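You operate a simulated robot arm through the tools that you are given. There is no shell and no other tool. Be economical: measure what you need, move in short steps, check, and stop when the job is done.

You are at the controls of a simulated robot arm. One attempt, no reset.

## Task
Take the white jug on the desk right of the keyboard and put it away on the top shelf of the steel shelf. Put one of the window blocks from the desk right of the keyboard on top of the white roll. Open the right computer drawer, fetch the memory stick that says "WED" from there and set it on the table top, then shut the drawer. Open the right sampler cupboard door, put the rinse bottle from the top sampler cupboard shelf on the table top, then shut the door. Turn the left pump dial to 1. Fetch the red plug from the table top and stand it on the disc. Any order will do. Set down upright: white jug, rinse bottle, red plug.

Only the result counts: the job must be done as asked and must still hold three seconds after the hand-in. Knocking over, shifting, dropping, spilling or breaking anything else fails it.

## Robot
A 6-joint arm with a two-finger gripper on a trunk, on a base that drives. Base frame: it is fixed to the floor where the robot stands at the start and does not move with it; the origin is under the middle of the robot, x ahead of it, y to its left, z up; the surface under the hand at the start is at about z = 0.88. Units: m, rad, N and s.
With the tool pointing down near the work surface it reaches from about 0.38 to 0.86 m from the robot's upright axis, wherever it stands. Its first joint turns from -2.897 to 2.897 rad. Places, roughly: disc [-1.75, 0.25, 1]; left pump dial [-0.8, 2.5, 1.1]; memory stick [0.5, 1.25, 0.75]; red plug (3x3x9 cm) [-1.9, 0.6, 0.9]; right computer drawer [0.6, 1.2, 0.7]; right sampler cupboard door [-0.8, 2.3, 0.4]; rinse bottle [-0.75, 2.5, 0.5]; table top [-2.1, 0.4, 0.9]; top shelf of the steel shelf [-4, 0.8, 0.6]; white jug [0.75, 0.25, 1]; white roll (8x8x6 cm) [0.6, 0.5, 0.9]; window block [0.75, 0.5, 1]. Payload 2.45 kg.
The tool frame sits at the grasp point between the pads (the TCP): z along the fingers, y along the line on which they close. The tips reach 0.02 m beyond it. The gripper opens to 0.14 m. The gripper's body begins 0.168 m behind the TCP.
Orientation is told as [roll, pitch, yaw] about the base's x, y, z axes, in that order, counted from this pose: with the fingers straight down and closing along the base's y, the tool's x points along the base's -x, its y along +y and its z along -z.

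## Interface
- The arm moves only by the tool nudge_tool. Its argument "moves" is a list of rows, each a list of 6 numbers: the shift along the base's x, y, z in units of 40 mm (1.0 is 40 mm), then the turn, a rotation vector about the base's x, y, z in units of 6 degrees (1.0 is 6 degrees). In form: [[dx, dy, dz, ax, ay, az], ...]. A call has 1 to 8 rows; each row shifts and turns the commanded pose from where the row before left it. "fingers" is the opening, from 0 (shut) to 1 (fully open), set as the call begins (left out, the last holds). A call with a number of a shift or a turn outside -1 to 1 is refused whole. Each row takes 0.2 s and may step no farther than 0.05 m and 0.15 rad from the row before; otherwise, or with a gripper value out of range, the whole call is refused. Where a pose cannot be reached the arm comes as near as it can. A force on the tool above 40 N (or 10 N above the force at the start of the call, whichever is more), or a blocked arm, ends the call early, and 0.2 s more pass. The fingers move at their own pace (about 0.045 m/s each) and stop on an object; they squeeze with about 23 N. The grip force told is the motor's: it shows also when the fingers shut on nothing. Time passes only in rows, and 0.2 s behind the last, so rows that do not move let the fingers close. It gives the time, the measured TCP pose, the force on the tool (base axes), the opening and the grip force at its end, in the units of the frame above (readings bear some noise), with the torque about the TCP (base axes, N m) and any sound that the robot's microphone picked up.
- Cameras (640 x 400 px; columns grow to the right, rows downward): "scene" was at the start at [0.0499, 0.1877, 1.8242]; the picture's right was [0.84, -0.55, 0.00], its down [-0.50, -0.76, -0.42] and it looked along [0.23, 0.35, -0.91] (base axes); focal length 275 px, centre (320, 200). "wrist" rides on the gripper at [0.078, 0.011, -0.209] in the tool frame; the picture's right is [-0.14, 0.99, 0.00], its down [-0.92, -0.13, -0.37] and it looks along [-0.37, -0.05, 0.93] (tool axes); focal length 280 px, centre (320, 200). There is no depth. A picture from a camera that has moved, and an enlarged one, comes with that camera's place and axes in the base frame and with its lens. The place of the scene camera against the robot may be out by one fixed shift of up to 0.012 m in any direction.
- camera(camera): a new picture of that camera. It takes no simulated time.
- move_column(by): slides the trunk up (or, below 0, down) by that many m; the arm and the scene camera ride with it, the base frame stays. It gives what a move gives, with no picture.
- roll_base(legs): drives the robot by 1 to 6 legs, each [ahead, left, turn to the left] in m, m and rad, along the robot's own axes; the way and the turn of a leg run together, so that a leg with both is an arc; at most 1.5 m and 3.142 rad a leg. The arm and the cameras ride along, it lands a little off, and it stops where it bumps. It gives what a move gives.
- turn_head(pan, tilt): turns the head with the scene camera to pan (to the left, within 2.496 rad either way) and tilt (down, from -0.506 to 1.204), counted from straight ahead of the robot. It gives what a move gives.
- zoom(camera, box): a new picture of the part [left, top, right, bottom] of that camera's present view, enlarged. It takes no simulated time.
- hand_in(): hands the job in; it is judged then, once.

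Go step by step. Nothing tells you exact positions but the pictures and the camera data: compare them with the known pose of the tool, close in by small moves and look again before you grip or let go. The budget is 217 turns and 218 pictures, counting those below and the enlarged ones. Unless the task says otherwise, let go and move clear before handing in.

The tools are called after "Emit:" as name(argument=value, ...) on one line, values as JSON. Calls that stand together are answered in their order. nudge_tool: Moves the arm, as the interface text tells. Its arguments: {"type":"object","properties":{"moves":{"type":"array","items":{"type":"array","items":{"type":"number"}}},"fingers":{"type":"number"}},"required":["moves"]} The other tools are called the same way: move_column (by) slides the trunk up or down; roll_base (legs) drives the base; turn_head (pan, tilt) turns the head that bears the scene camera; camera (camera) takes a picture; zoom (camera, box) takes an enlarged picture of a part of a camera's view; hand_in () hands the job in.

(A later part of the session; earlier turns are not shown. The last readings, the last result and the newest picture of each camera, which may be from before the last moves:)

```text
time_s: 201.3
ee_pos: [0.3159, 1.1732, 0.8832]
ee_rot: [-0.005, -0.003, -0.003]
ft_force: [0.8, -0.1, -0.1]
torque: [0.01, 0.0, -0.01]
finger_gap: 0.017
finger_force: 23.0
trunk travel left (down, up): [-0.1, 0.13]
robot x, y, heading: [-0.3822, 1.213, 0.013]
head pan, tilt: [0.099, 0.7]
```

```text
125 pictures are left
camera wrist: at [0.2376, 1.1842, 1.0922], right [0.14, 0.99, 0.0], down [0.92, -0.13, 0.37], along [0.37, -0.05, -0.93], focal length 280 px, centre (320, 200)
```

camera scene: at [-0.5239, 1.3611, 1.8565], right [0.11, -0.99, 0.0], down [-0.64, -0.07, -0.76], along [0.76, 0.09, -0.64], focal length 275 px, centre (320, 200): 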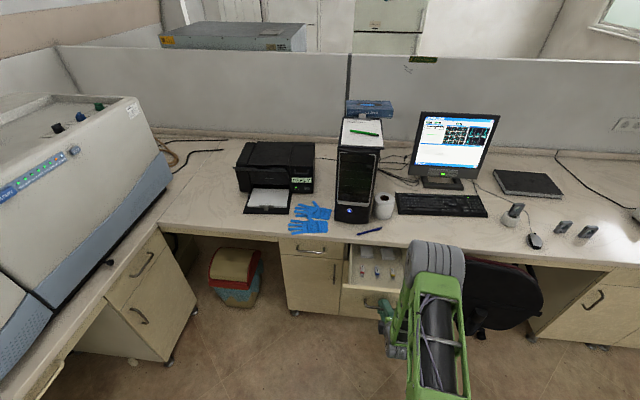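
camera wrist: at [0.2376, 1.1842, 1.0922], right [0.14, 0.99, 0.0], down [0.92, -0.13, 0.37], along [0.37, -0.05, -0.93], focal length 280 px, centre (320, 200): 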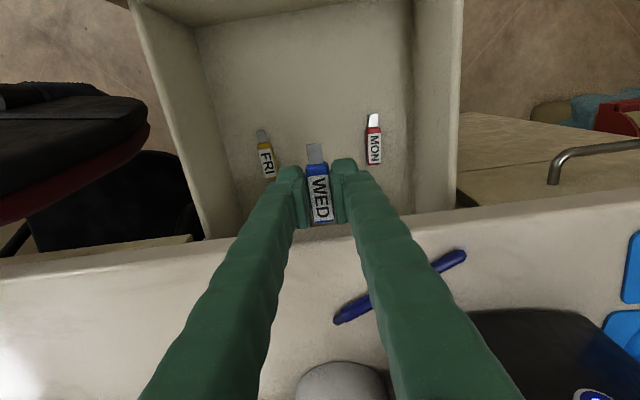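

The WED stick is held. I'll turn the gripper 90° so a finger's flat outer side can push the drawer shut, and move back in front of it.

Emit:
nudge_tool(moves=[[0, 0, 0.9, 0, 0, 0], [0, 0, 0.9, 0, 0, 0], [0, 0, 0.9, 0, 0, 1], [-0.5, 0, 0.3, 0, 0, 1], [-0.5, 0, 0, 0, 0, 1], [-0.5, 0, 0, 0, 0, 1], [-0.5, 0, 0, 0, 0, 1], [-0.5, 0, 0, 0, 0, 1]])

Emit:
nudge_tool(moves=[[-0.5, 0, 0, 0, 0, 1], [-0.5, 0, 0, 0, 0, 1], [-0.5, 0, 0, 0, 0, 1], [-0.5, 0, 0, 0, 0, 1], [-0.5, 0, 0, 0, 0, 1], [-0.5, 0, 0, 0, 0, 1], [-0.5, 0, 0, 0, 0, 1], [-0.5, 0, 0, 0, 0, 1]])

Emit:
nudge_tool(moves=[[-0.5, 0, 0, 0, 0, 1], [-0.2, 0, 0, 0, 0, 0]])

Emit:
camera(camera="wrist")

```text
time_s: 203.1
ee_pos: [0.2181, 1.1738, 1.0029]
ee_rot: [-0.004, -0.003, 0.629]
ft_force: [-0.8, -0.4, 0.2]
torque: [0.0, 0.01, -0.01]
finger_gap: 0.0172
finger_force: 22.8
trunk travel left (down, up): [-0.1, 0.13]
robot x, y, heading: [-0.3843, 1.217, 0.014]
head pan, tilt: [0.099, 0.7]
```

```text
time_s: 204.9
ee_pos: [0.0565, 1.1727, 1.0025]
ee_rot: [-0.002, -0.003, 1.466]
ft_force: [-0.3, 0.5, -1.1]
torque: [0.01, -0.04, 0.02]
finger_gap: 0.0171
finger_force: 22.8
trunk travel left (down, up): [-0.1, 0.13]
robot x, y, heading: [-0.3824, 1.2144, 0.015]
head pan, tilt: [0.099, 0.7]
```

```text
time_s: 205.5
ee_pos: [0.029, 1.1729, 1.0025]
ee_rot: [-0.003, -0.001, 1.567]
ft_force: [-1.2, -0.1, 0.0]
torque: [-0.03, -0.05, -0.03]
finger_gap: 0.0171
finger_force: 23.5
trunk travel left (down, up): [-0.1, 0.13]
robot x, y, heading: [-0.3873, 1.2158, 0.012]
head pan, tilt: [0.099, 0.7]
```

```text
124 pictures are left
camera wrist: at [0.0179, 1.0938, 1.2115], right [-0.99, 0.14, 0.0], down [0.13, 0.92, 0.37], along [0.05, 0.37, -0.93], focal length 280 px, centre (320, 200)
```

wrist: 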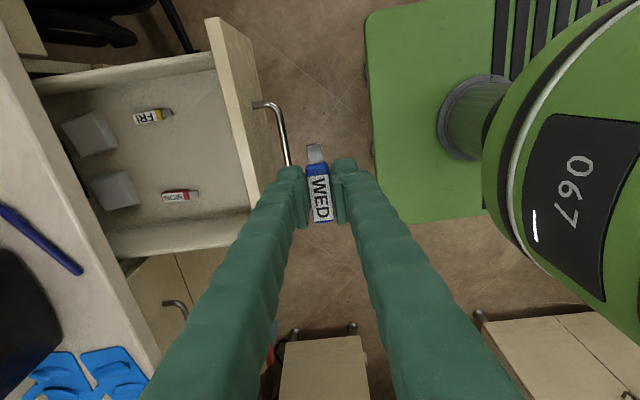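

Clear of the bar. Lowering to the bar's height.

Emit:
nudge_tool(moves=[[0, 0, -0.98, 0, 0, 0], [0, 0, -0.98, 0, 0, 0], [0, 0, -0.98, 0, 0, 0], [0, 0, -0.98, 0, 0, 0], [0, 0, -0.98, 0, 0, 0], [0, 0, -0.98, 0, 0, 0]])

Emit:
camera(camera="wrist")

```text
time_s: 206.9
ee_pos: [0.0283, 1.1739, 0.7661]
ee_rot: [-0.004, -0.001, 1.569]
ft_force: [-0.3, -0.8, -0.1]
torque: [-0.02, -0.01, 0.01]
finger_gap: 0.0173
finger_force: 23.0
trunk travel left (down, up): [-0.1, 0.13]
robot x, y, heading: [-0.383, 1.2178, 0.016]
head pan, tilt: [0.099, 0.7]
```

```text
123 pictures are left
camera wrist: at [0.0171, 1.0945, 0.9748], right [-0.99, 0.14, 0.0], down [0.13, 0.92, 0.37], along [0.05, 0.37, -0.93], focal length 280 px, centre (320, 200)
```

wrist: 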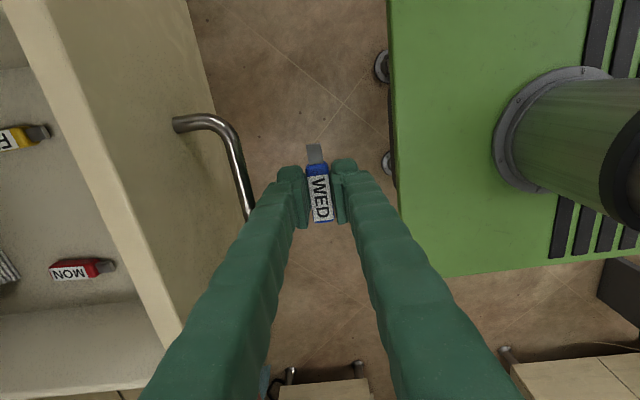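

Pushing the drawer shut by the bar.

Emit:
nudge_tool(moves=[[0, 0, -0.3, 0, 0, 0], [0.7, 0, 0, 0, 0, 0], [0.8, 0, 0, 0, 0, 0], [0.9, 0, 0, 0, 0, 0], [0.9, 0, 0, 0, 0, 0], [0.9, 0, 0, 0, 0, 0], [0.9, 0, 0, 0, 0, 0]])

Emit:
camera(camera="wrist")

```text
time_s: 208.5
ee_pos: [0.2346, 1.1733, 0.7536]
ee_rot: [-0.003, -0.002, 1.568]
ft_force: [0.6, 0.1, 0.7]
torque: [0.01, 0.02, -0.02]
finger_gap: 0.0168
finger_force: 22.8
trunk travel left (down, up): [-0.1, 0.13]
robot x, y, heading: [-0.3851, 1.2159, 0.014]
head pan, tilt: [0.099, 0.7]
```

```text
122 pictures are left
camera wrist: at [0.2222, 1.0942, 0.9634], right [-0.99, 0.14, 0.0], down [0.13, 0.92, 0.37], along [0.05, 0.37, -0.93], focal length 280 px, centre (320, 200)
```

wrist: 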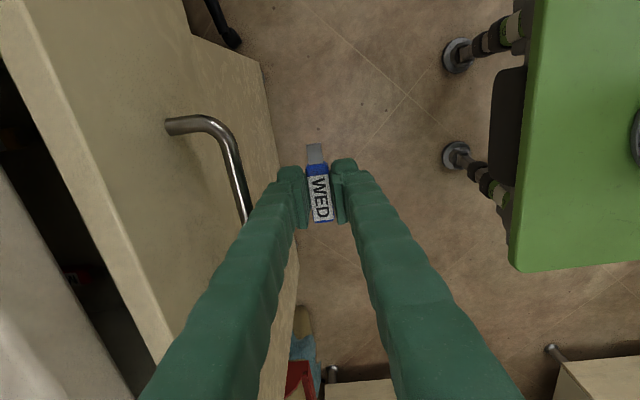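

Emit:
nudge_tool(moves=[[0.8, 0, 0, 0, 0, 0], [0.7, 0, 0, 0, 0, 0], [0.4, 0, 0, 0, 0, 0], [0.3, 0, 0, 0, 0, 0]])

Emit:
camera(camera="wrist")

```text
time_s: 209.5
ee_pos: [0.305, 1.1734, 0.7503]
ee_rot: [0.027, -0.004, 1.568]
ft_force: [-10.9, -1.0, -0.5]
torque: [0.0, -0.19, 0.04]
finger_gap: 0.0166
finger_force: 23.3
trunk travel left (down, up): [-0.1, 0.13]
robot x, y, heading: [-0.3829, 1.2136, 0.011]
head pan, tilt: [0.099, 0.7]
stopped in row 4: the force on the tool passed its limit at 51 N (the readings are from after the stop); the commanded pose is now the measured one
```

```text
121 pictures are left
camera wrist: at [0.2994, 1.0938, 0.9595], right [-0.99, 0.14, 0.03], down [0.14, 0.92, 0.37], along [0.03, 0.37, -0.93], focal length 280 px, centre (320, 200)
```

wrist: 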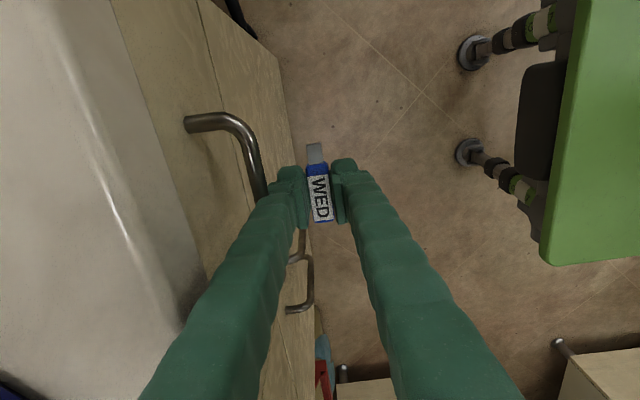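

Hit the stop; the drawer seems shut. Backing off and checking with the scene camera.

Emit:
nudge_tool(moves=[[-0.9, 0, 0, 0, 0.2, 0], [-0.9, 0, 0, 0, 0, 0], [-0.9, 0, 0.3, 0, 0, 0], [-0.9, 0, 0.8, 0, 0, 0], [-0.9, 0, 0.9, 0, 0, 0], [-0.5, 0, 0.9, 0, 0, 0], [0, 0, 0.9, 0, 0, 0], [0, 0, 0.9, 0, 0, 0]])

Emit:
zoom(camera="scene", box=[240, 200, 480, 350])

Emit:
camera(camera="wrist")

```text
refused: row 5 steps farther than a row can; nothing moved
```

```text
2.67 times, centred on (360, 275) of scene
camera zoom: at [-0.2853, 1.3622, 1.8567], right [0.11, -0.99, 0.0], down [-0.64, -0.07, -0.76], along [0.76, 0.09, -0.64], focal length 734 px, centre (213, 0)
```

zoom: 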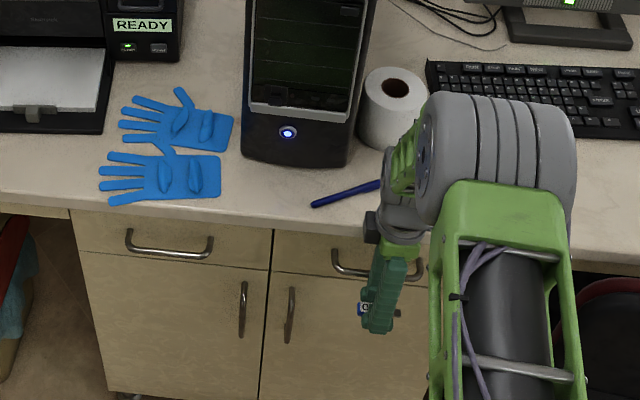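

```text
119 pictures are left
camera wrist: at [0.2994, 1.0938, 0.9595], right [-0.99, 0.14, 0.03], down [0.14, 0.92, 0.37], along [0.03, 0.37, -0.93], focal length 280 px, centre (320, 200)
```

wrist: 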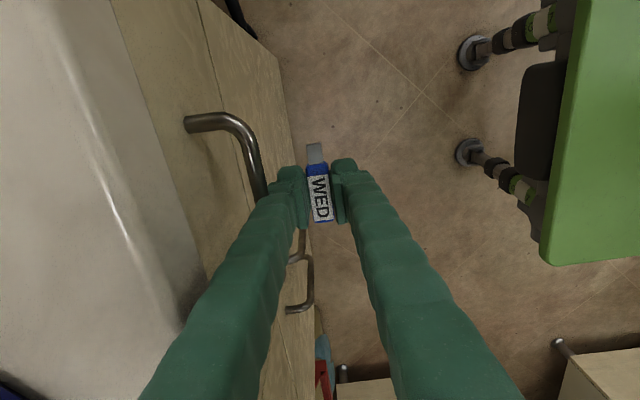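

Drawer is flush. Backing away.

Emit:
nudge_tool(moves=[[-0.9, 0, 0, 0, -0.26, 0], [-0.9, 0, 0, 0, 0, 0], [-0.9, 0, 0.3, 0, 0, 0], [-0.8, 0, 0.8, 0, 0, 0], [-0.8, 0, 0.8, 0, 0, 0], [-0.6, 0, 0.9, 0, 0, 0], [0, 0, 0.9, 0, 0, 0], [0, 0, 0.9, 0, 0, 0]])

Emit:
nudge_tool(moves=[[0, 0, 0.9, 0, 0, -1], [0, 0, 0.9, 0, 0, -1], [0, 0, 0.9, 0, 0, -1], [0, 0, 0.9, 0, 0, -1], [0, 0, 0.9, 0, 0, -1], [0, 0, 0, 0, 0, -1], [0, 0, 0, 0, 0, -1], [0, 0, 0, 0, 0, -1]])

Emit:
nudge_tool(moves=[[0, 0, 0, 0, 0, -1], [0, 0, 0, 0, 0, -1], [0, 0, 0, 0, 0, -1], [0, 0, 0, 0, 0, -1], [0, 0, 0, 0, 0, -1], [0, 0, 0, 0, 0, -1], [0, 0, 0, 0, 0, -1]])

Emit:
camera(camera="scene")

```text
time_s: 211.3
ee_pos: [0.111, 1.1734, 0.9338]
ee_rot: [-0.005, -0.003, 1.569]
ft_force: [-0.2, 0.6, -0.3]
torque: [0.0, -0.03, 0.03]
finger_gap: 0.0172
finger_force: 22.8
trunk travel left (down, up): [-0.1, 0.13]
robot x, y, heading: [-0.3865, 1.2165, 0.014]
head pan, tilt: [0.099, 0.7]
```

```text
time_s: 213.1
ee_pos: [0.1106, 1.1743, 1.1158]
ee_rot: [-0.007, -0.002, 0.729]
ft_force: [0.1, -0.1, 0.0]
torque: [0.03, -0.04, -0.01]
finger_gap: 0.017
finger_force: 22.9
trunk travel left (down, up): [-0.1, 0.13]
robot x, y, heading: [-0.3791, 1.213, 0.016]
head pan, tilt: [0.099, 0.7]
```

```text
time_s: 214.7
ee_pos: [0.112, 1.1733, 1.115]
ee_rot: [-0.006, -0.001, -0.005]
ft_force: [0.1, -0.5, -0.9]
torque: [0.0, -0.01, -0.03]
finger_gap: 0.0169
finger_force: 23.3
trunk travel left (down, up): [-0.1, 0.13]
robot x, y, heading: [-0.3827, 1.2188, 0.011]
head pan, tilt: [0.099, 0.7]
```

```text
118 pictures are left
camera scene: at [-0.2851, 1.3622, 1.8568], right [0.11, -0.99, 0.0], down [-0.64, -0.07, -0.76], along [0.76, 0.09, -0.64], focal length 275 px, centre (320, 200)
```

scene: 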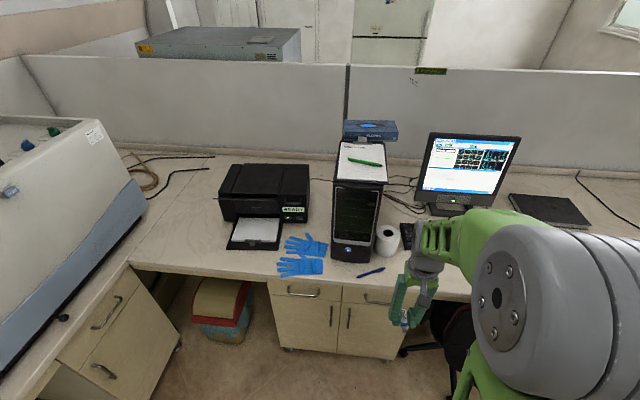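

Drawer verified shut. Driving back to the table with the stick.

Emit:
roll_base(legs=[[-0.3, 0, 0], [0, 0, 1.57], [0, 0, 1.57], [0.5, 0.65, 0]])

Emit:
camera(camera="wrist")

```text
time_s: 230.1
ee_pos: [-1.6794, 0.5959, 1.1152]
ee_rot: [-0.006, -0.003, 3.142]
ft_force: [-0.2, -0.4, 0.9]
torque: [0.0, -0.02, 0.0]
finger_gap: 0.0173
finger_force: 23.3
trunk travel left (down, up): [-0.1, 0.13]
robot x, y, heading: [-1.1843, 0.5599, -3.128]
head pan, tilt: [0.099, 0.7]
```

```text
117 pictures are left
camera wrist: at [-1.6002, 0.5832, 1.3242], right [-0.14, -0.99, -0.01], down [-0.92, 0.13, 0.37], along [-0.37, 0.06, -0.93], focal length 280 px, centre (320, 200)
```

wrist: 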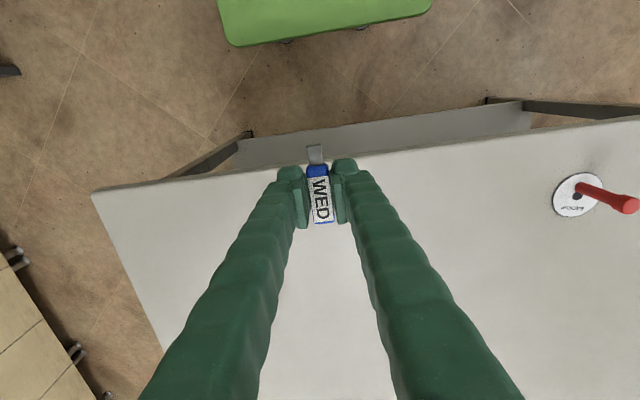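

Moving over the table at (-1.85,0.58) and lowering.

Emit:
nudge_tool(moves=[[-0.9, 0, 0, 0, 0, 0], [-0.9, 0, 0, 0, 0, 0], [-0.9, 0, 0, 0, 0, 0], [-0.9, 0, -0.3, 0, 0, 0], [-0.6, 0, -0.8, 0, 0, 0], [0, 0, -0.9, 0, 0, 0], [0, 0, -0.9, 0, 0, 0], [0, 0, -0.9, 0, 0, 0]])

Emit:
nudge_tool(moves=[[0, 0, -0.9, 0, 0, 0], [0, 0, -0.4, 0, 0, 0]])

Emit:
nudge_tool(moves=[[0, 0, -0.12, 0, 0, 0]])

Emit:
nudge_tool(moves=[[0, 0, -0.1, 0, 0, 0]])

```text
time_s: 231.9
ee_pos: [-1.8484, 0.5953, 0.9618]
ee_rot: [-0.007, -0.003, 3.142]
ft_force: [-0.4, -0.3, -0.4]
torque: [-0.02, 0.0, -0.02]
finger_gap: 0.017
finger_force: 23.4
trunk travel left (down, up): [-0.1, 0.13]
robot x, y, heading: [-1.1829, 0.5599, -3.132]
head pan, tilt: [0.099, 0.7]
```

```text
time_s: 232.5
ee_pos: [-1.8473, 0.5963, 0.9111]
ee_rot: [-0.006, -0.004, 3.142]
ft_force: [0.0, -0.8, 0.0]
torque: [0.03, -0.01, 0.03]
finger_gap: 0.017
finger_force: 23.2
trunk travel left (down, up): [-0.1, 0.13]
robot x, y, heading: [-1.1799, 0.555, -3.127]
head pan, tilt: [0.099, 0.7]
```

```text
time_s: 232.9
ee_pos: [-1.8478, 0.5965, 0.9071]
ee_rot: [-0.007, -0.004, 3.142]
ft_force: [0.1, -0.3, -1.4]
torque: [-0.02, 0.02, -0.03]
finger_gap: 0.0168
finger_force: 23.0
trunk travel left (down, up): [-0.1, 0.13]
robot x, y, heading: [-1.183, 0.5531, -3.129]
head pan, tilt: [0.099, 0.7]
```

```text
time_s: 233.3
ee_pos: [-1.8459, 0.5963, 0.9016]
ee_rot: [-0.007, -0.004, 3.141]
ft_force: [0.5, 0.4, 0.1]
torque: [0.0, -0.04, 0.04]
finger_gap: 0.0173
finger_force: 23.0
trunk travel left (down, up): [-0.1, 0.13]
robot x, y, heading: [-1.1821, 0.5582, -3.124]
head pan, tilt: [0.099, 0.7]
```

Emit:
nudge_tool(moves=[[0, 0, -0.1, 0, 0, 0]])

Emit:
nudge_tool(moves=[[0, 0, -0.08, 0, 0, 0]])

Emit:
nudge_tool(moves=[[0, 0, -0.06, 0, 0, 0]])

Emit:
zoom(camera="wrist", box=[240, 110, 400, 260])

```text
time_s: 233.7
ee_pos: [-1.8471, 0.5968, 0.9]
ee_rot: [-0.009, -0.006, 3.143]
ft_force: [0.5, 0.5, 18.2]
torque: [0.02, -0.02, 0.0]
finger_gap: 0.0173
finger_force: 23.4
trunk travel left (down, up): [-0.1, 0.13]
robot x, y, heading: [-1.1818, 0.5544, -3.125]
head pan, tilt: [0.099, 0.7]
```

```text
time_s: 234.2
ee_pos: [-1.8482, 0.5963, 0.9004]
ee_rot: [-0.007, -0.009, 3.143]
ft_force: [6.7, 0.8, 19.6]
torque: [-0.25, -0.3, 0.08]
finger_gap: 0.017
finger_force: 23.0
trunk travel left (down, up): [-0.1, 0.13]
robot x, y, heading: [-1.1821, 0.5544, -3.127]
head pan, tilt: [0.099, 0.7]
stopped in row 1: the force on the tool passed its limit at 43 N (the readings are from after the stop); the commanded pose is now the measured one
```

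```text
time_s: 234.7
ee_pos: [-1.8491, 0.5973, 0.8996]
ee_rot: [-0.009, -0.013, 3.14]
ft_force: [7.1, 0.3, 21.3]
torque: [-0.19, -0.41, 0.05]
finger_gap: 0.0171
finger_force: 22.9
trunk travel left (down, up): [-0.1, 0.13]
robot x, y, heading: [-1.1802, 0.5526, -3.13]
head pan, tilt: [0.099, 0.7]
stopped in row 1: the force on the tool passed its limit at 42 N (the readings are from after the stop); the commanded pose is now the measured one
```

```text
2.67 times, centred on (320, 185) of wrist
camera zoom: at [-1.768, 0.5832, 1.1082], right [-0.14, -0.99, -0.01], down [-0.92, 0.13, 0.38], along [-0.38, 0.06, -0.92], focal length 748 px, centre (320, 240)
```

zoom: 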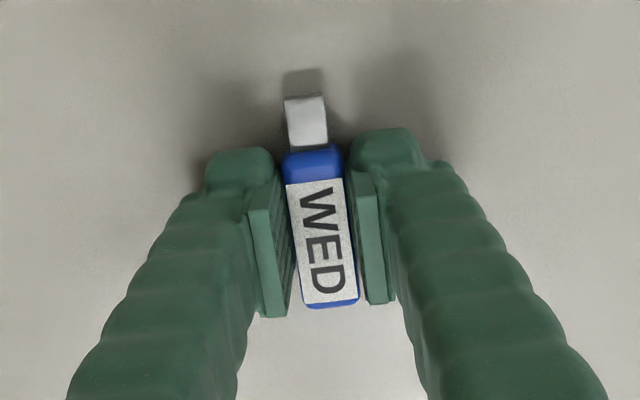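

On the table. Releasing and rising.

Emit:
nudge_tool(moves=[[0, 0, 0.06, 0, 0, 0], [0, 0, 0, 0, 0, 0], [0, 0, 0, 0, 0, 0]], fingers=0.35)

Emit:
nudge_tool(moves=[[0, 0, 0.8, 0, 0, 0], [0, 0, 0.9, 0, 0, 0], [0, 0, 0.9, 0, 0, 0], [0.5, 0, 0.9, -0.1, -0.12, 0], [0.9, 0, 0.6, 0, 0, 0], [0.9, 0, 0.6, 0, 0, 0], [0.9, 0, 0.6, 0, 0, 0]])

Emit:
camera(camera="wrist")

```text
time_s: 235.5
ee_pos: [-1.8506, 0.5959, 0.899]
ee_rot: [-0.006, -0.01, 3.143]
ft_force: [-1.3, 4.3, 6.5]
torque: [-0.14, -0.05, 0.01]
finger_gap: 0.0459
finger_force: 0.0
trunk travel left (down, up): [-0.1, 0.13]
robot x, y, heading: [-1.1852, 0.5568, -3.129]
head pan, tilt: [0.099, 0.7]
```

```text
time_s: 237.1
ee_pos: [-1.722, 0.5963, 1.113]
ee_rot: [0.002, 0.001, 3.143]
ft_force: [-1.0, 0.2, 0.2]
torque: [0.0, 0.05, 0.02]
finger_gap: 0.0491
finger_force: 0.1
trunk travel left (down, up): [-0.1, 0.13]
robot x, y, heading: [-1.1821, 0.5557, -3.128]
head pan, tilt: [0.099, 0.7]
```

```text
115 pictures are left
camera wrist: at [-1.6438, 0.5845, 1.3225], right [-0.14, -0.99, 0.0], down [-0.92, 0.13, 0.37], along [-0.36, 0.05, -0.93], focal length 280 px, centre (320, 200)
```

wrist: 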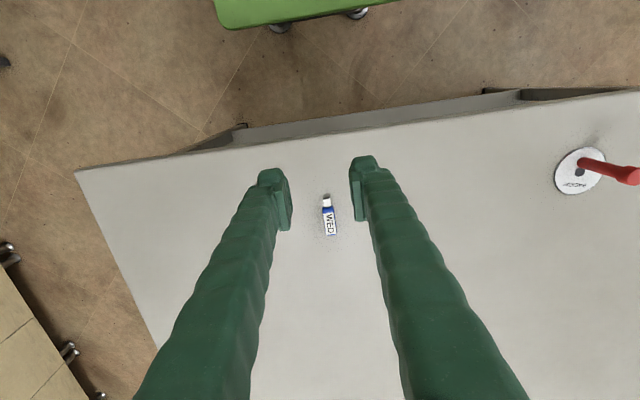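

The WED stick lies on the table. Now to the sampler cupboard: driving so I face +y and looking.

Emit:
roll_base(legs=[[-0.45, 0, 0], [0, 0, -1.57], [0.3, 0, 0]])

Emit:
turn_head(pan=0.3, tilt=0.5)

Emit:
camera(camera="scene")

```text
time_s: 245.3
ee_pos: [-0.709, 1.4045, 1.112]
ee_rot: [0.002, 0.004, 1.586]
ft_force: [-0.6, 0.5, -0.5]
torque: [-0.03, 0.02, 0.02]
finger_gap: 0.0491
finger_force: 0.0
trunk travel left (down, up): [-0.1, 0.13]
robot x, y, heading: [-0.7426, 0.8628, 1.6]
head pan, tilt: [0.099, 0.7]
```

```text
time_s: 246.0
ee_pos: [-0.708, 1.4031, 1.1118]
ee_rot: [0.002, 0.003, 1.585]
ft_force: [0.0, -0.2, 0.5]
torque: [0.01, -0.04, 0.02]
finger_gap: 0.0488
finger_force: 0.0
trunk travel left (down, up): [-0.1, 0.13]
robot x, y, heading: [-0.7388, 0.8609, 1.605]
head pan, tilt: [0.3, 0.499]
```

```text
114 pictures are left
camera scene: at [-0.9033, 0.9515, 1.8744], right [0.95, 0.32, 0.0], down [0.16, -0.45, -0.88], along [-0.28, 0.83, -0.48], focal length 275 px, centre (320, 200)
```

scene: 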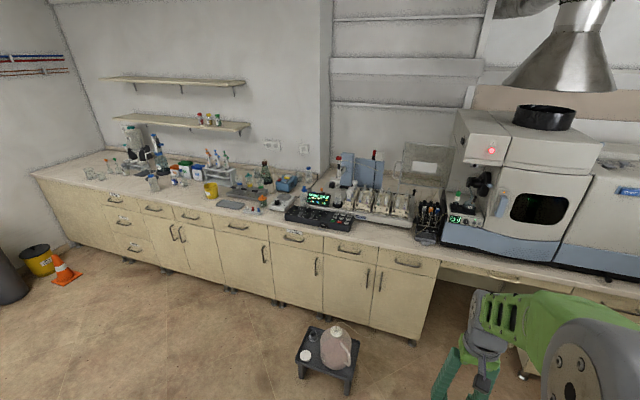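

Emit:
zoom(camera="scene", box=[330, 150, 520, 260])

Emit:
zoom(camera="scene", box=[260, 220, 460, 345])

```text
3.37 times, centred on (425, 205) of scene
camera zoom: at [-0.9033, 0.9515, 1.8744], right [0.95, 0.32, 0.0], down [0.16, -0.45, -0.88], along [-0.28, 0.83, -0.48], focal length 927 px, centre (-34, 183)
```

zoom: 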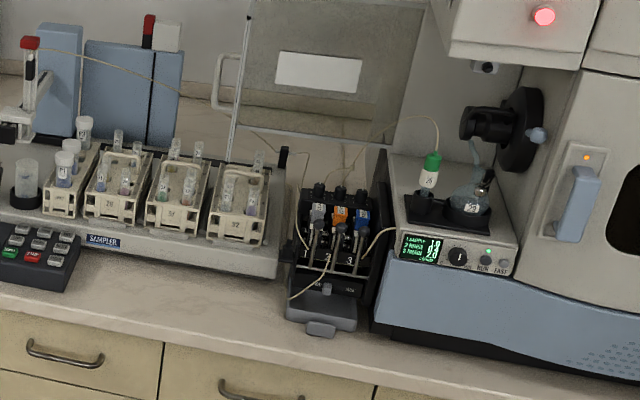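

```text
3.20 times, centred on (360, 282) of scene
camera zoom: at [-0.9033, 0.9515, 1.8744], right [0.95, 0.32, 0.0], down [0.16, -0.45, -0.88], along [-0.28, 0.83, -0.48], focal length 880 px, centre (192, -64)
```

zoom: 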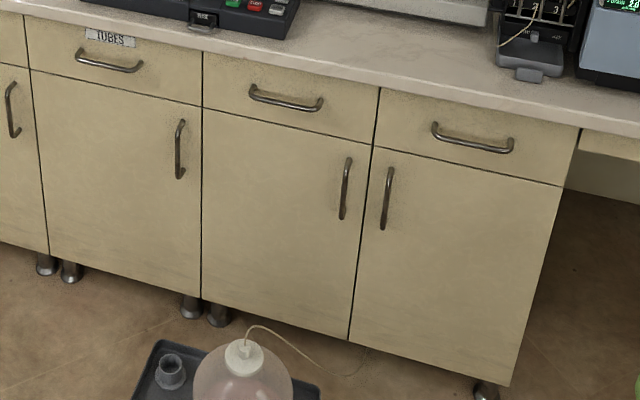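

The sampler cupboard's right door is the one with the handle at its left edge. I'll first raise the hand and drive closer to inspect the pump dials.

Emit:
nudge_tool(moves=[[0, -0.5, 0.8, 0, 0, 0], [0, -0.5, 0.8, 0, 0, 0], [0, -0.5, 0.8, 0, 0, 0], [0, -0.5, 0.8, 0, 0, 0], [0, 0, 0.8, 0, 0, 0]])

Emit:
roll_base(legs=[[0.75, 0, -0.03]])

Emit:
turn_head(pan=0.1, tilt=0.6)

Emit:
camera(camera="scene")

Emit:
camera(camera="wrist")

```text
time_s: 247.2
ee_pos: [-0.7086, 1.3219, 1.2718]
ee_rot: [0.001, 0.004, 1.586]
ft_force: [0.7, 0.8, 0.4]
torque: [0.0, -0.01, 0.0]
finger_gap: 0.049
finger_force: 0.0
trunk travel left (down, up): [-0.1, 0.13]
robot x, y, heading: [-0.7398, 0.8625, 1.599]
head pan, tilt: [0.3, 0.499]
```

```text
time_s: 251.3
ee_pos: [-0.7029, 2.0706, 1.2714]
ee_rot: [0.002, 0.004, 1.549]
ft_force: [-0.1, -0.9, 0.1]
torque: [-0.05, -0.01, 0.01]
finger_gap: 0.0491
finger_force: 0.0
trunk travel left (down, up): [-0.1, 0.13]
robot x, y, heading: [-0.7471, 1.6105, 1.569]
head pan, tilt: [0.3, 0.499]
```

```text
time_s: 252.0
ee_pos: [-0.7027, 2.0701, 1.2722]
ee_rot: [0.002, 0.003, 1.55]
ft_force: [0.1, 0.3, -0.5]
torque: [-0.01, 0.02, 0.0]
finger_gap: 0.0492
finger_force: 0.0
trunk travel left (down, up): [-0.1, 0.13]
robot x, y, heading: [-0.7529, 1.6113, 1.562]
head pan, tilt: [0.099, 0.6]
```

```text
111 pictures are left
camera scene: at [-0.8919, 1.7067, 1.8654], right [1.0, 0.1, 0.0], down [0.05, -0.56, -0.83], along [-0.08, 0.82, -0.56], focal length 275 px, centre (320, 200)
```

scene: 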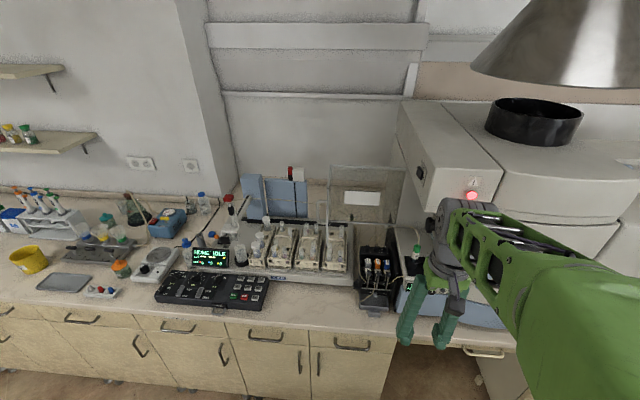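

```text
110 pictures are left
camera wrist: at [-0.7141, 1.9917, 1.4814], right [-0.99, 0.16, 0.0], down [0.15, 0.92, 0.37], along [0.06, 0.36, -0.93], focal length 280 px, centre (320, 200)
```

wrist: 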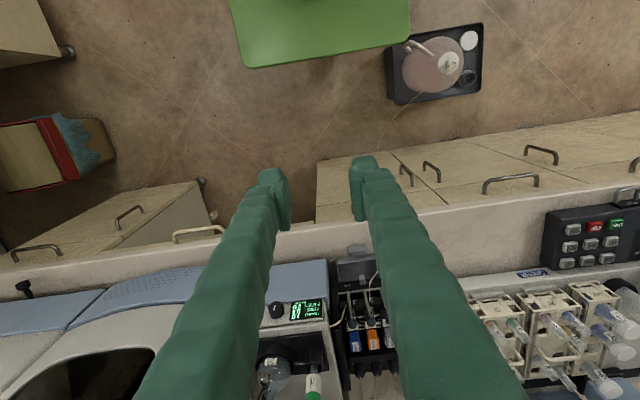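

Emit:
zoom(camera="scene", box=[340, 220, 440, 320])

Emit:
zoom(camera="wrist", box=[240, 230, 400, 400])

```text
4.00 times, centred on (390, 270) of scene
camera zoom: at [-0.8919, 1.7067, 1.8654], right [1.0, 0.1, 0.0], down [0.05, -0.56, -0.83], along [-0.08, 0.82, -0.56], focal length 1101 px, centre (40, -80)
```

zoom: 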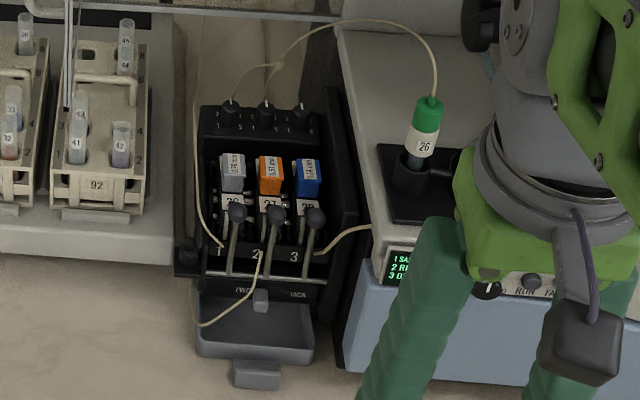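

```text
2.35 times, centred on (320, 315) of wrist
camera zoom: at [-0.7141, 1.9917, 1.4814], right [-0.99, 0.16, 0.0], down [0.15, 0.92, 0.37], along [0.06, 0.36, -0.93], focal length 660 px, centre (320, -71)
```

zoom: 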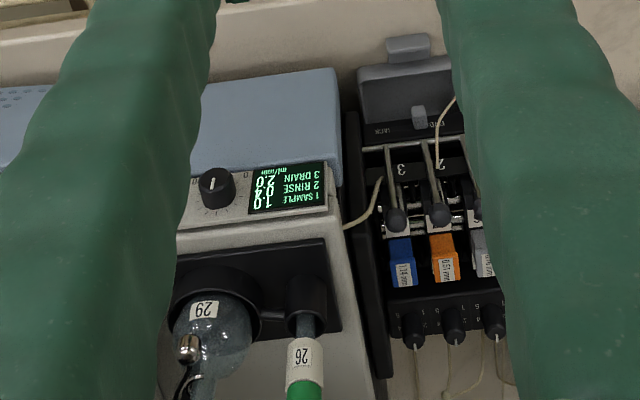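

The pump's three black dials are on its top near (-0.78,2.53). Moving the hand closer to read them.

Emit:
nudge_tool(moves=[[-0.6, 0.7, 0.2, 0, 0, 0], [-0.6, 0.7, 0.2, 0, 0, 0], [-0.6, 0.7, 0.2, 0, 0, 0], [-0.4, 0.7, 0.2, 0, 0, 0.2]])

Emit:
camera(camera="wrist")

Emit:
zoom(camera="scene", box=[370, 235, 430, 275])

```text
time_s: 253.0
ee_pos: [-0.7899, 2.1826, 1.3032]
ee_rot: [0.002, 0.004, 1.57]
ft_force: [0.1, 0.7, -0.1]
torque: [-0.03, 0.0, -0.01]
finger_gap: 0.0488
finger_force: 0.0
trunk travel left (down, up): [-0.1, 0.13]
robot x, y, heading: [-0.7507, 1.6123, 1.565]
head pan, tilt: [0.099, 0.6]
```

```text
107 pictures are left
camera wrist: at [-0.8006, 2.104, 1.5129], right [-0.99, 0.14, 0.0], down [0.13, 0.92, 0.37], along [0.05, 0.36, -0.93], focal length 280 px, centre (320, 200)
```

wrist: 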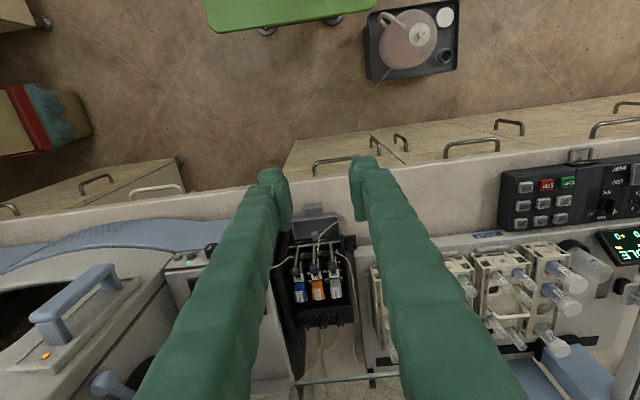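

```text
10.00 times, centred on (400, 255) of scene
camera zoom: at [-0.8922, 1.7077, 1.8653], right [1.0, 0.1, 0.0], down [0.05, -0.56, -0.82], along [-0.08, 0.82, -0.57], focal length 2752 px, centre (-480, -350)
```

zoom: 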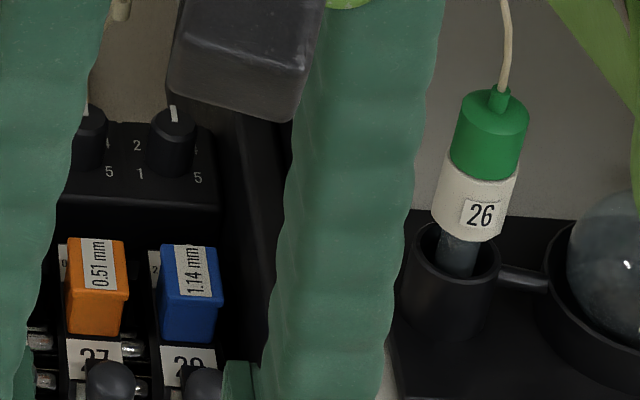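

The dials have marks 1..5 with a white pointer. Zooming for the left one.

Emit:
zoom(camera="wrist", box=[285, 280, 365, 340])

Emit:
nudge_tool(moves=[[0.9, -0.4, 0.3, 0, 0, 0], [0.9, -0.4, 0.3, 0, 0, 0], [0.9, -0.4, 0.3, 0, 0, 0]])

Emit:
zoom(camera="scene", box=[370, 235, 430, 275])

```text
6.67 times, centred on (325, 310) of wrist
camera zoom: at [-0.8006, 2.104, 1.5129], right [-0.99, 0.14, 0.0], down [0.13, 0.92, 0.37], along [0.05, 0.36, -0.93], focal length 1869 px, centre (287, -533)
```

zoom: 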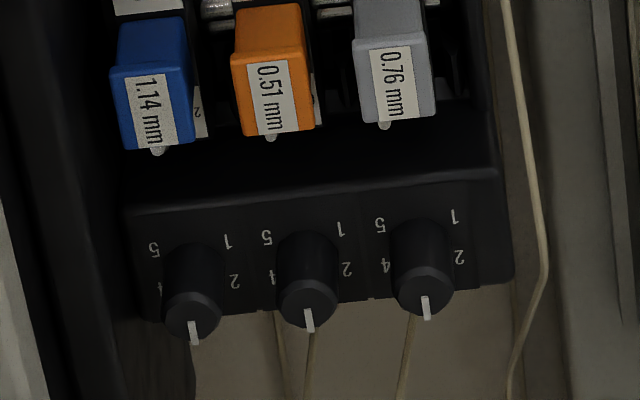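

```text
time_s: 253.8
ee_pos: [-0.6812, 2.133, 1.3395]
ee_rot: [0.004, 0.002, 1.57]
ft_force: [-0.3, -0.5, 0.4]
torque: [-0.03, 0.02, 0.03]
finger_gap: 0.0493
finger_force: 0.1
trunk travel left (down, up): [-0.1, 0.13]
robot x, y, heading: [-0.748, 1.6121, 1.562]
head pan, tilt: [0.099, 0.6]
```

```text
10.00 times, centred on (400, 255) of scene
camera zoom: at [-0.8912, 1.706, 1.8655], right [1.0, 0.1, 0.0], down [0.05, -0.56, -0.83], along [-0.08, 0.82, -0.56], focal length 2752 px, centre (-480, -350)
```

zoom: 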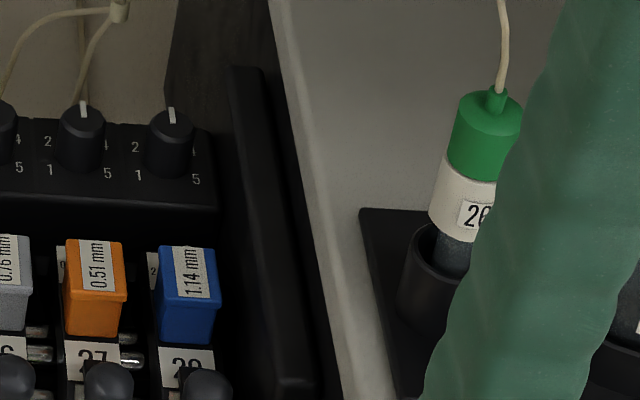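

All three dials point at 3 and their labels are 60° apart, so "1" needs a 120° counter-clockwise turn. I'll pre-turn the gripper by -120° so it can stroke +60° twice without touching the neighbour dial.

Emit:
nudge_tool(moves=[[-0.4, 0.2, 0, 0, 0, -1], [-0.4, 0.2, 0, 0, 0, -1], [-0.4, 0.2, 0, 0, 0, -1], [-0.4, 0.2, 0, 0, 0, -1], [-0.4, 0.2, 0, 0, 0, -1], [-0.4, 0.2, 0, 0, 0, -1], [0, 0.2, 0, 0, 0, -1], [0, 0.2, 0, 0, 0, -1]])

Emit:
nudge_tool(moves=[[0, 0, 0, 0, 0, -1], [0, 0, 0, 0, 0, -1], [0, 0, 0, 0, 0, -1], [0, 0, 0, 0, 0, -1], [0, 0, 0, 0, 0, -1], [0, 0, 0, 0, 0, -1], [0, 0, 0, 0, 0, -1], [0, 0, 0, 0, 0, -1]])

Emit:
nudge_tool(moves=[[0, 0, 0, 0, 0, -1], [0, 0, 0, 0, 0, -1], [0, 0, 0, 0, 0, -1], [0, 0, 0, 0, 0, -1]])

Emit:
camera(camera="wrist")

```text
time_s: 255.6
ee_pos: [-0.779, 2.1986, 1.3396]
ee_rot: [0.003, 0.005, 0.732]
ft_force: [-0.2, 0.1, -0.1]
torque: [0.02, 0.03, 0.03]
finger_gap: 0.0489
finger_force: 0.0
trunk travel left (down, up): [-0.1, 0.13]
robot x, y, heading: [-0.7496, 1.6097, 1.565]
head pan, tilt: [0.099, 0.6]
```

```text
time_s: 257.4
ee_pos: [-0.7783, 2.1982, 1.3395]
ee_rot: [0.0, 0.003, -0.108]
ft_force: [-0.4, 0.9, 0.5]
torque: [-0.01, -0.01, 0.02]
finger_gap: 0.0488
finger_force: 0.0
trunk travel left (down, up): [-0.1, 0.13]
robot x, y, heading: [-0.749, 1.6135, 1.568]
head pan, tilt: [0.099, 0.6]
```

```text
time_s: 258.4
ee_pos: [-0.7789, 2.1974, 1.3394]
ee_rot: [0.001, 0.003, -0.525]
ft_force: [0.0, -0.6, 0.3]
torque: [0.02, -0.03, 0.0]
finger_gap: 0.049
finger_force: 0.1
trunk travel left (down, up): [-0.1, 0.13]
robot x, y, heading: [-0.7479, 1.611, 1.57]
head pan, tilt: [0.099, 0.6]
```

```text
103 pictures are left
camera wrist: at [-0.8405, 2.2448, 1.5494], right [0.62, 0.79, 0.0], down [0.73, -0.57, 0.37], along [0.29, -0.22, -0.93], focal length 280 px, centre (320, 200)
```

wrist: 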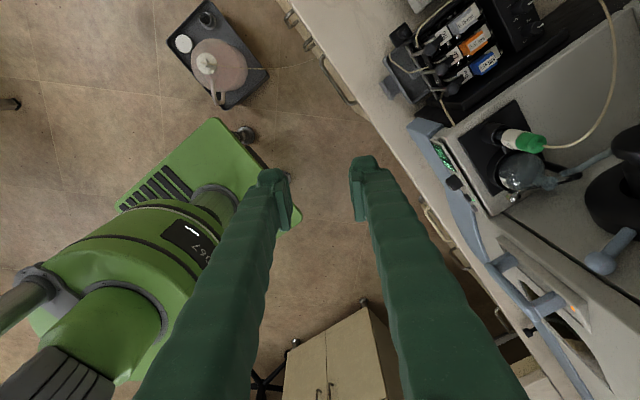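

The knob is beyond reach from here; I'll pull the hand back a bit, then shift the base right and forward.

Emit:
nudge_tool(moves=[[-0.6, -0.8, 0, 0, 0, 0], [-0.6, -0.8, 0, 0, 0, 0], [-0.6, -0.8, 0, 0, 0, 0], [-0.6, -0.8, 0, 0, 0, 0]])

Emit:
roll_base(legs=[[0, -0.12, 0], [0.2, 0, 0]])

Emit:
camera(camera="scene")

Emit:
camera(camera="wrist")

```text
time_s: 259.4
ee_pos: [-0.8754, 2.0675, 1.3391]
ee_rot: [0.003, 0.004, -0.522]
ft_force: [-0.5, -0.2, -0.2]
torque: [0.0, 0.01, -0.01]
finger_gap: 0.0489
finger_force: 0.1
trunk travel left (down, up): [-0.1, 0.13]
robot x, y, heading: [-0.7494, 1.6099, 1.564]
head pan, tilt: [0.099, 0.6]
```

```text
time_s: 262.3
ee_pos: [-0.752, 2.2705, 1.338]
ee_rot: [0.002, 0.002, -0.524]
ft_force: [-0.6, 0.5, 0.0]
torque: [-0.05, 0.02, -0.03]
finger_gap: 0.0492
finger_force: 0.0
trunk travel left (down, up): [-0.1, 0.13]
robot x, y, heading: [-0.6311, 1.806, 1.566]
head pan, tilt: [0.099, 0.6]
```

```text
102 pictures are left
camera scene: at [-0.7709, 1.9075, 1.8653], right [1.0, 0.09, 0.0], down [0.05, -0.56, -0.82], along [-0.08, 0.82, -0.57], focal length 275 px, centre (320, 200)
```

scene: 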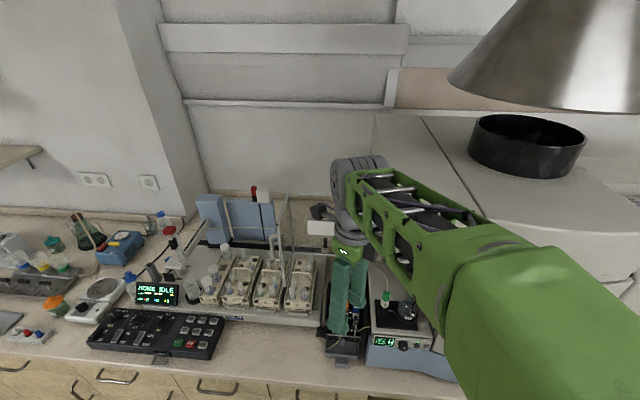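

```text
101 pictures are left
camera wrist: at [-0.8145, 2.3173, 1.5481], right [0.61, 0.79, 0.0], down [0.73, -0.57, 0.37], along [0.29, -0.22, -0.93], focal length 280 px, centre (320, 200)
```

wrist: 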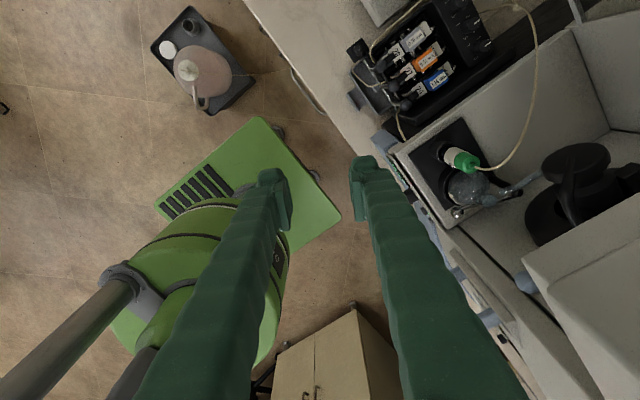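

Emit:
nudge_tool(moves=[[-0.3, 0.8, 0, 0, 0, 0], [-0.2, 0.8, 0, 0, 0, 0], [-0.2, 0.8, 0, 0, 0, 0], [0, 0.8, 0, 0, 0, 0], [0, 0.8, 0, 0, 0, 0]])

Emit:
camera(camera="wrist")

Emit:
camera(camera="scene")

```text
time_s: 263.5
ee_pos: [-0.7809, 2.4292, 1.3372]
ee_rot: [0.001, 0.002, -0.525]
ft_force: [0.1, 1.4, 0.1]
torque: [-0.09, -0.04, -0.01]
finger_gap: 0.0489
finger_force: 0.1
trunk travel left (down, up): [-0.1, 0.13]
robot x, y, heading: [-0.6309, 1.8095, 1.564]
head pan, tilt: [0.099, 0.6]
```

```text
100 pictures are left
camera wrist: at [-0.842, 2.4772, 1.547], right [0.62, 0.79, 0.0], down [0.73, -0.57, 0.37], along [0.29, -0.22, -0.93], focal length 280 px, centre (320, 200)
```

wrist: 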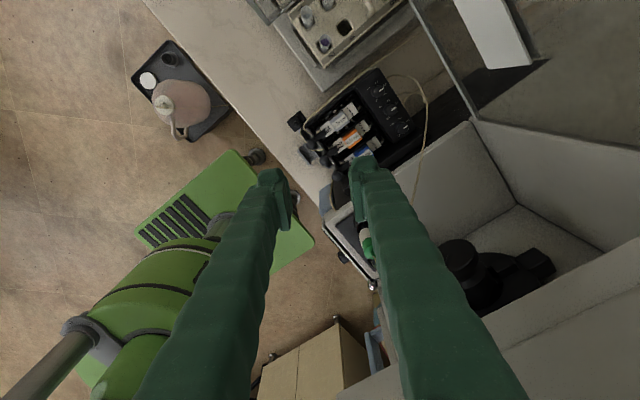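

```text
99 pictures are left
camera scene: at [-0.7711, 1.9074, 1.8652], right [1.0, 0.09, 0.0], down [0.05, -0.56, -0.82], along [-0.08, 0.82, -0.57], focal length 275 px, centre (320, 200)
```

scene: 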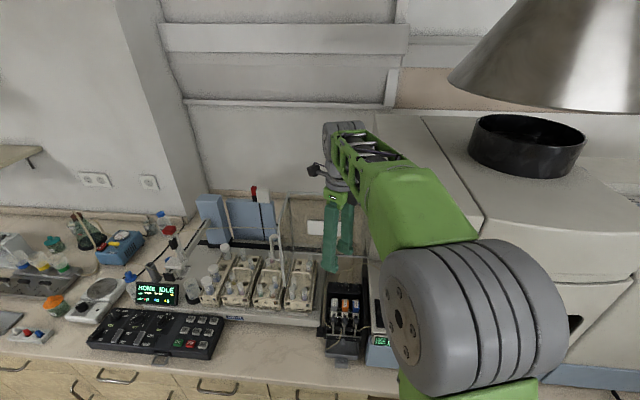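

Emit:
zoom(camera="wrist", box=[340, 60, 430, 150])

```text
4.44 times, centred on (385, 105) of wrist
camera zoom: at [-0.842, 2.4772, 1.547], right [0.62, 0.79, 0.0], down [0.73, -0.57, 0.37], along [0.29, -0.22, -0.93], focal length 1246 px, centre (31, 622)
```

zoom: 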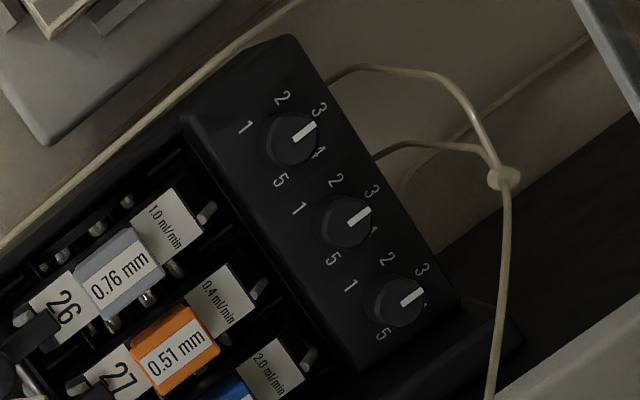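

The left dial's top centre is at (-0.7815,2.552,1.070), pointer at 3, "1" is 120° counter-clockwise. Moving above it and lowering.

Emit:
nudge_tool(moves=[[0, 0.77, 0, 0, 0, 0], [0, 0.77, 0, 0, 0, 0], [0, 0.77, 0, 0, 0, 0], [0, 0.76, 0, 0, 0, 0], [0, 0, -0.8, 0, 0, 0], [0, 0, -0.8, 0, 0, 0], [0, 0, -0.8, 0, 0, 0], [0, 0, -0.8, 0, 0, 0]], fingers=0.22)

Emit:
camera(camera="wrist")

Emit:
camera(camera="scene")

```text
time_s: 265.3
ee_pos: [-0.78, 2.5508, 1.2103]
ee_rot: [0.002, 0.005, -0.523]
ft_force: [-0.2, -1.2, 0.4]
torque: [-0.05, -0.01, -0.03]
finger_gap: 0.0308
finger_force: 0.1
trunk travel left (down, up): [-0.1, 0.13]
robot x, y, heading: [-0.6304, 1.8104, 1.564]
head pan, tilt: [0.099, 0.6]
```

```text
97 pictures are left
camera wrist: at [-0.8423, 2.5994, 1.4195], right [0.61, 0.79, 0.0], down [0.73, -0.57, 0.37], along [0.29, -0.22, -0.93], focal length 280 px, centre (320, 200)
```

wrist: 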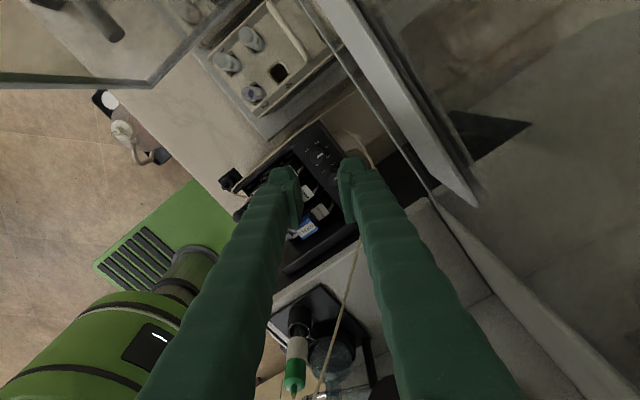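

```text
96 pictures are left
camera scene: at [-0.771, 1.9065, 1.8653], right [1.0, 0.09, 0.0], down [0.05, -0.56, -0.82], along [-0.08, 0.82, -0.57], focal length 275 px, centre (320, 200)
```

scene: 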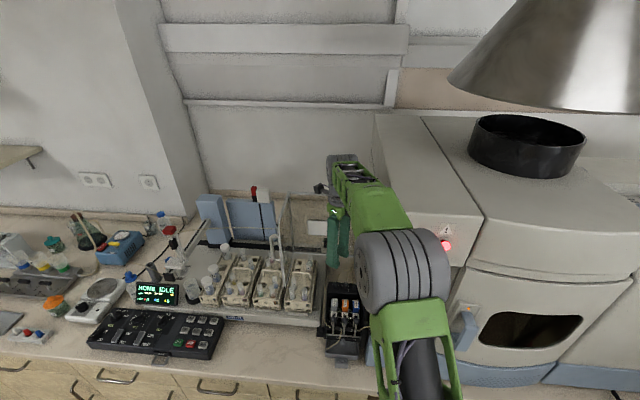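

Emit:
nudge_tool(moves=[[0, 0, -0.8, 0, 0, 0], [0, 0, -0.8, 0, 0, 0], [0, 0, -0.6, 0, 0, 0]])

Emit:
zoom(camera="wrist", box=[240, 100, 420, 260])

```text
time_s: 266.1
ee_pos: [-0.7817, 2.552, 1.1232]
ee_rot: [0.002, 0.002, -0.524]
ft_force: [0.6, 0.2, 0.8]
torque: [-0.04, 0.01, 0.01]
finger_gap: 0.0311
finger_force: 0.1
trunk travel left (down, up): [-0.1, 0.13]
robot x, y, heading: [-0.6302, 1.8109, 1.57]
head pan, tilt: [0.099, 0.6]
```

```text
2.50 times, centred on (330, 180) of wrist
camera zoom: at [-0.843, 2.5989, 1.3319], right [0.61, 0.79, 0.0], down [0.73, -0.57, 0.37], along [0.29, -0.22, -0.93], focal length 701 px, centre (295, 250)
```

zoom: 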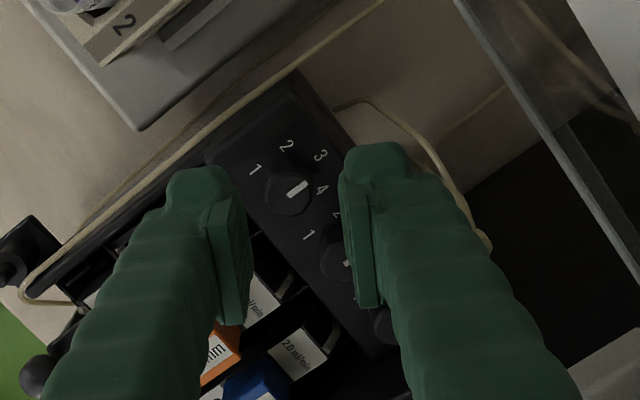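

Well centred over the left dial. Lowering and gripping it.

Emit:
nudge_tool(moves=[[0, -0.02, -0.6, 0, 0, 0], [0, 0, -0.43, 0, 0, 0]])

Emit:
zoom(camera="wrist", box=[240, 100, 420, 260])

```text
time_s: 266.7
ee_pos: [-0.7804, 2.5509, 1.0812]
ee_rot: [0.001, 0.002, -0.524]
ft_force: [-0.5, 0.0, -0.2]
torque: [-0.04, -0.04, 0.01]
finger_gap: 0.0309
finger_force: 0.1
trunk travel left (down, up): [-0.1, 0.13]
robot x, y, heading: [-0.6309, 1.8107, 1.566]
head pan, tilt: [0.099, 0.6]
```

```text
2.50 times, centred on (330, 180) of wrist
camera zoom: at [-0.8424, 2.5982, 1.2905], right [0.61, 0.79, 0.0], down [0.73, -0.57, 0.37], along [0.29, -0.22, -0.93], focal length 701 px, centre (295, 250)
```

zoom: 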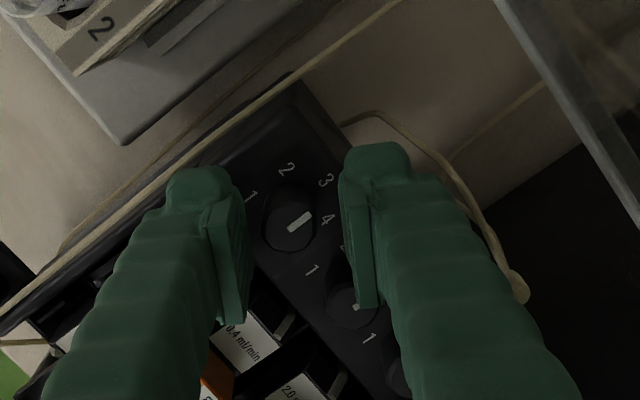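

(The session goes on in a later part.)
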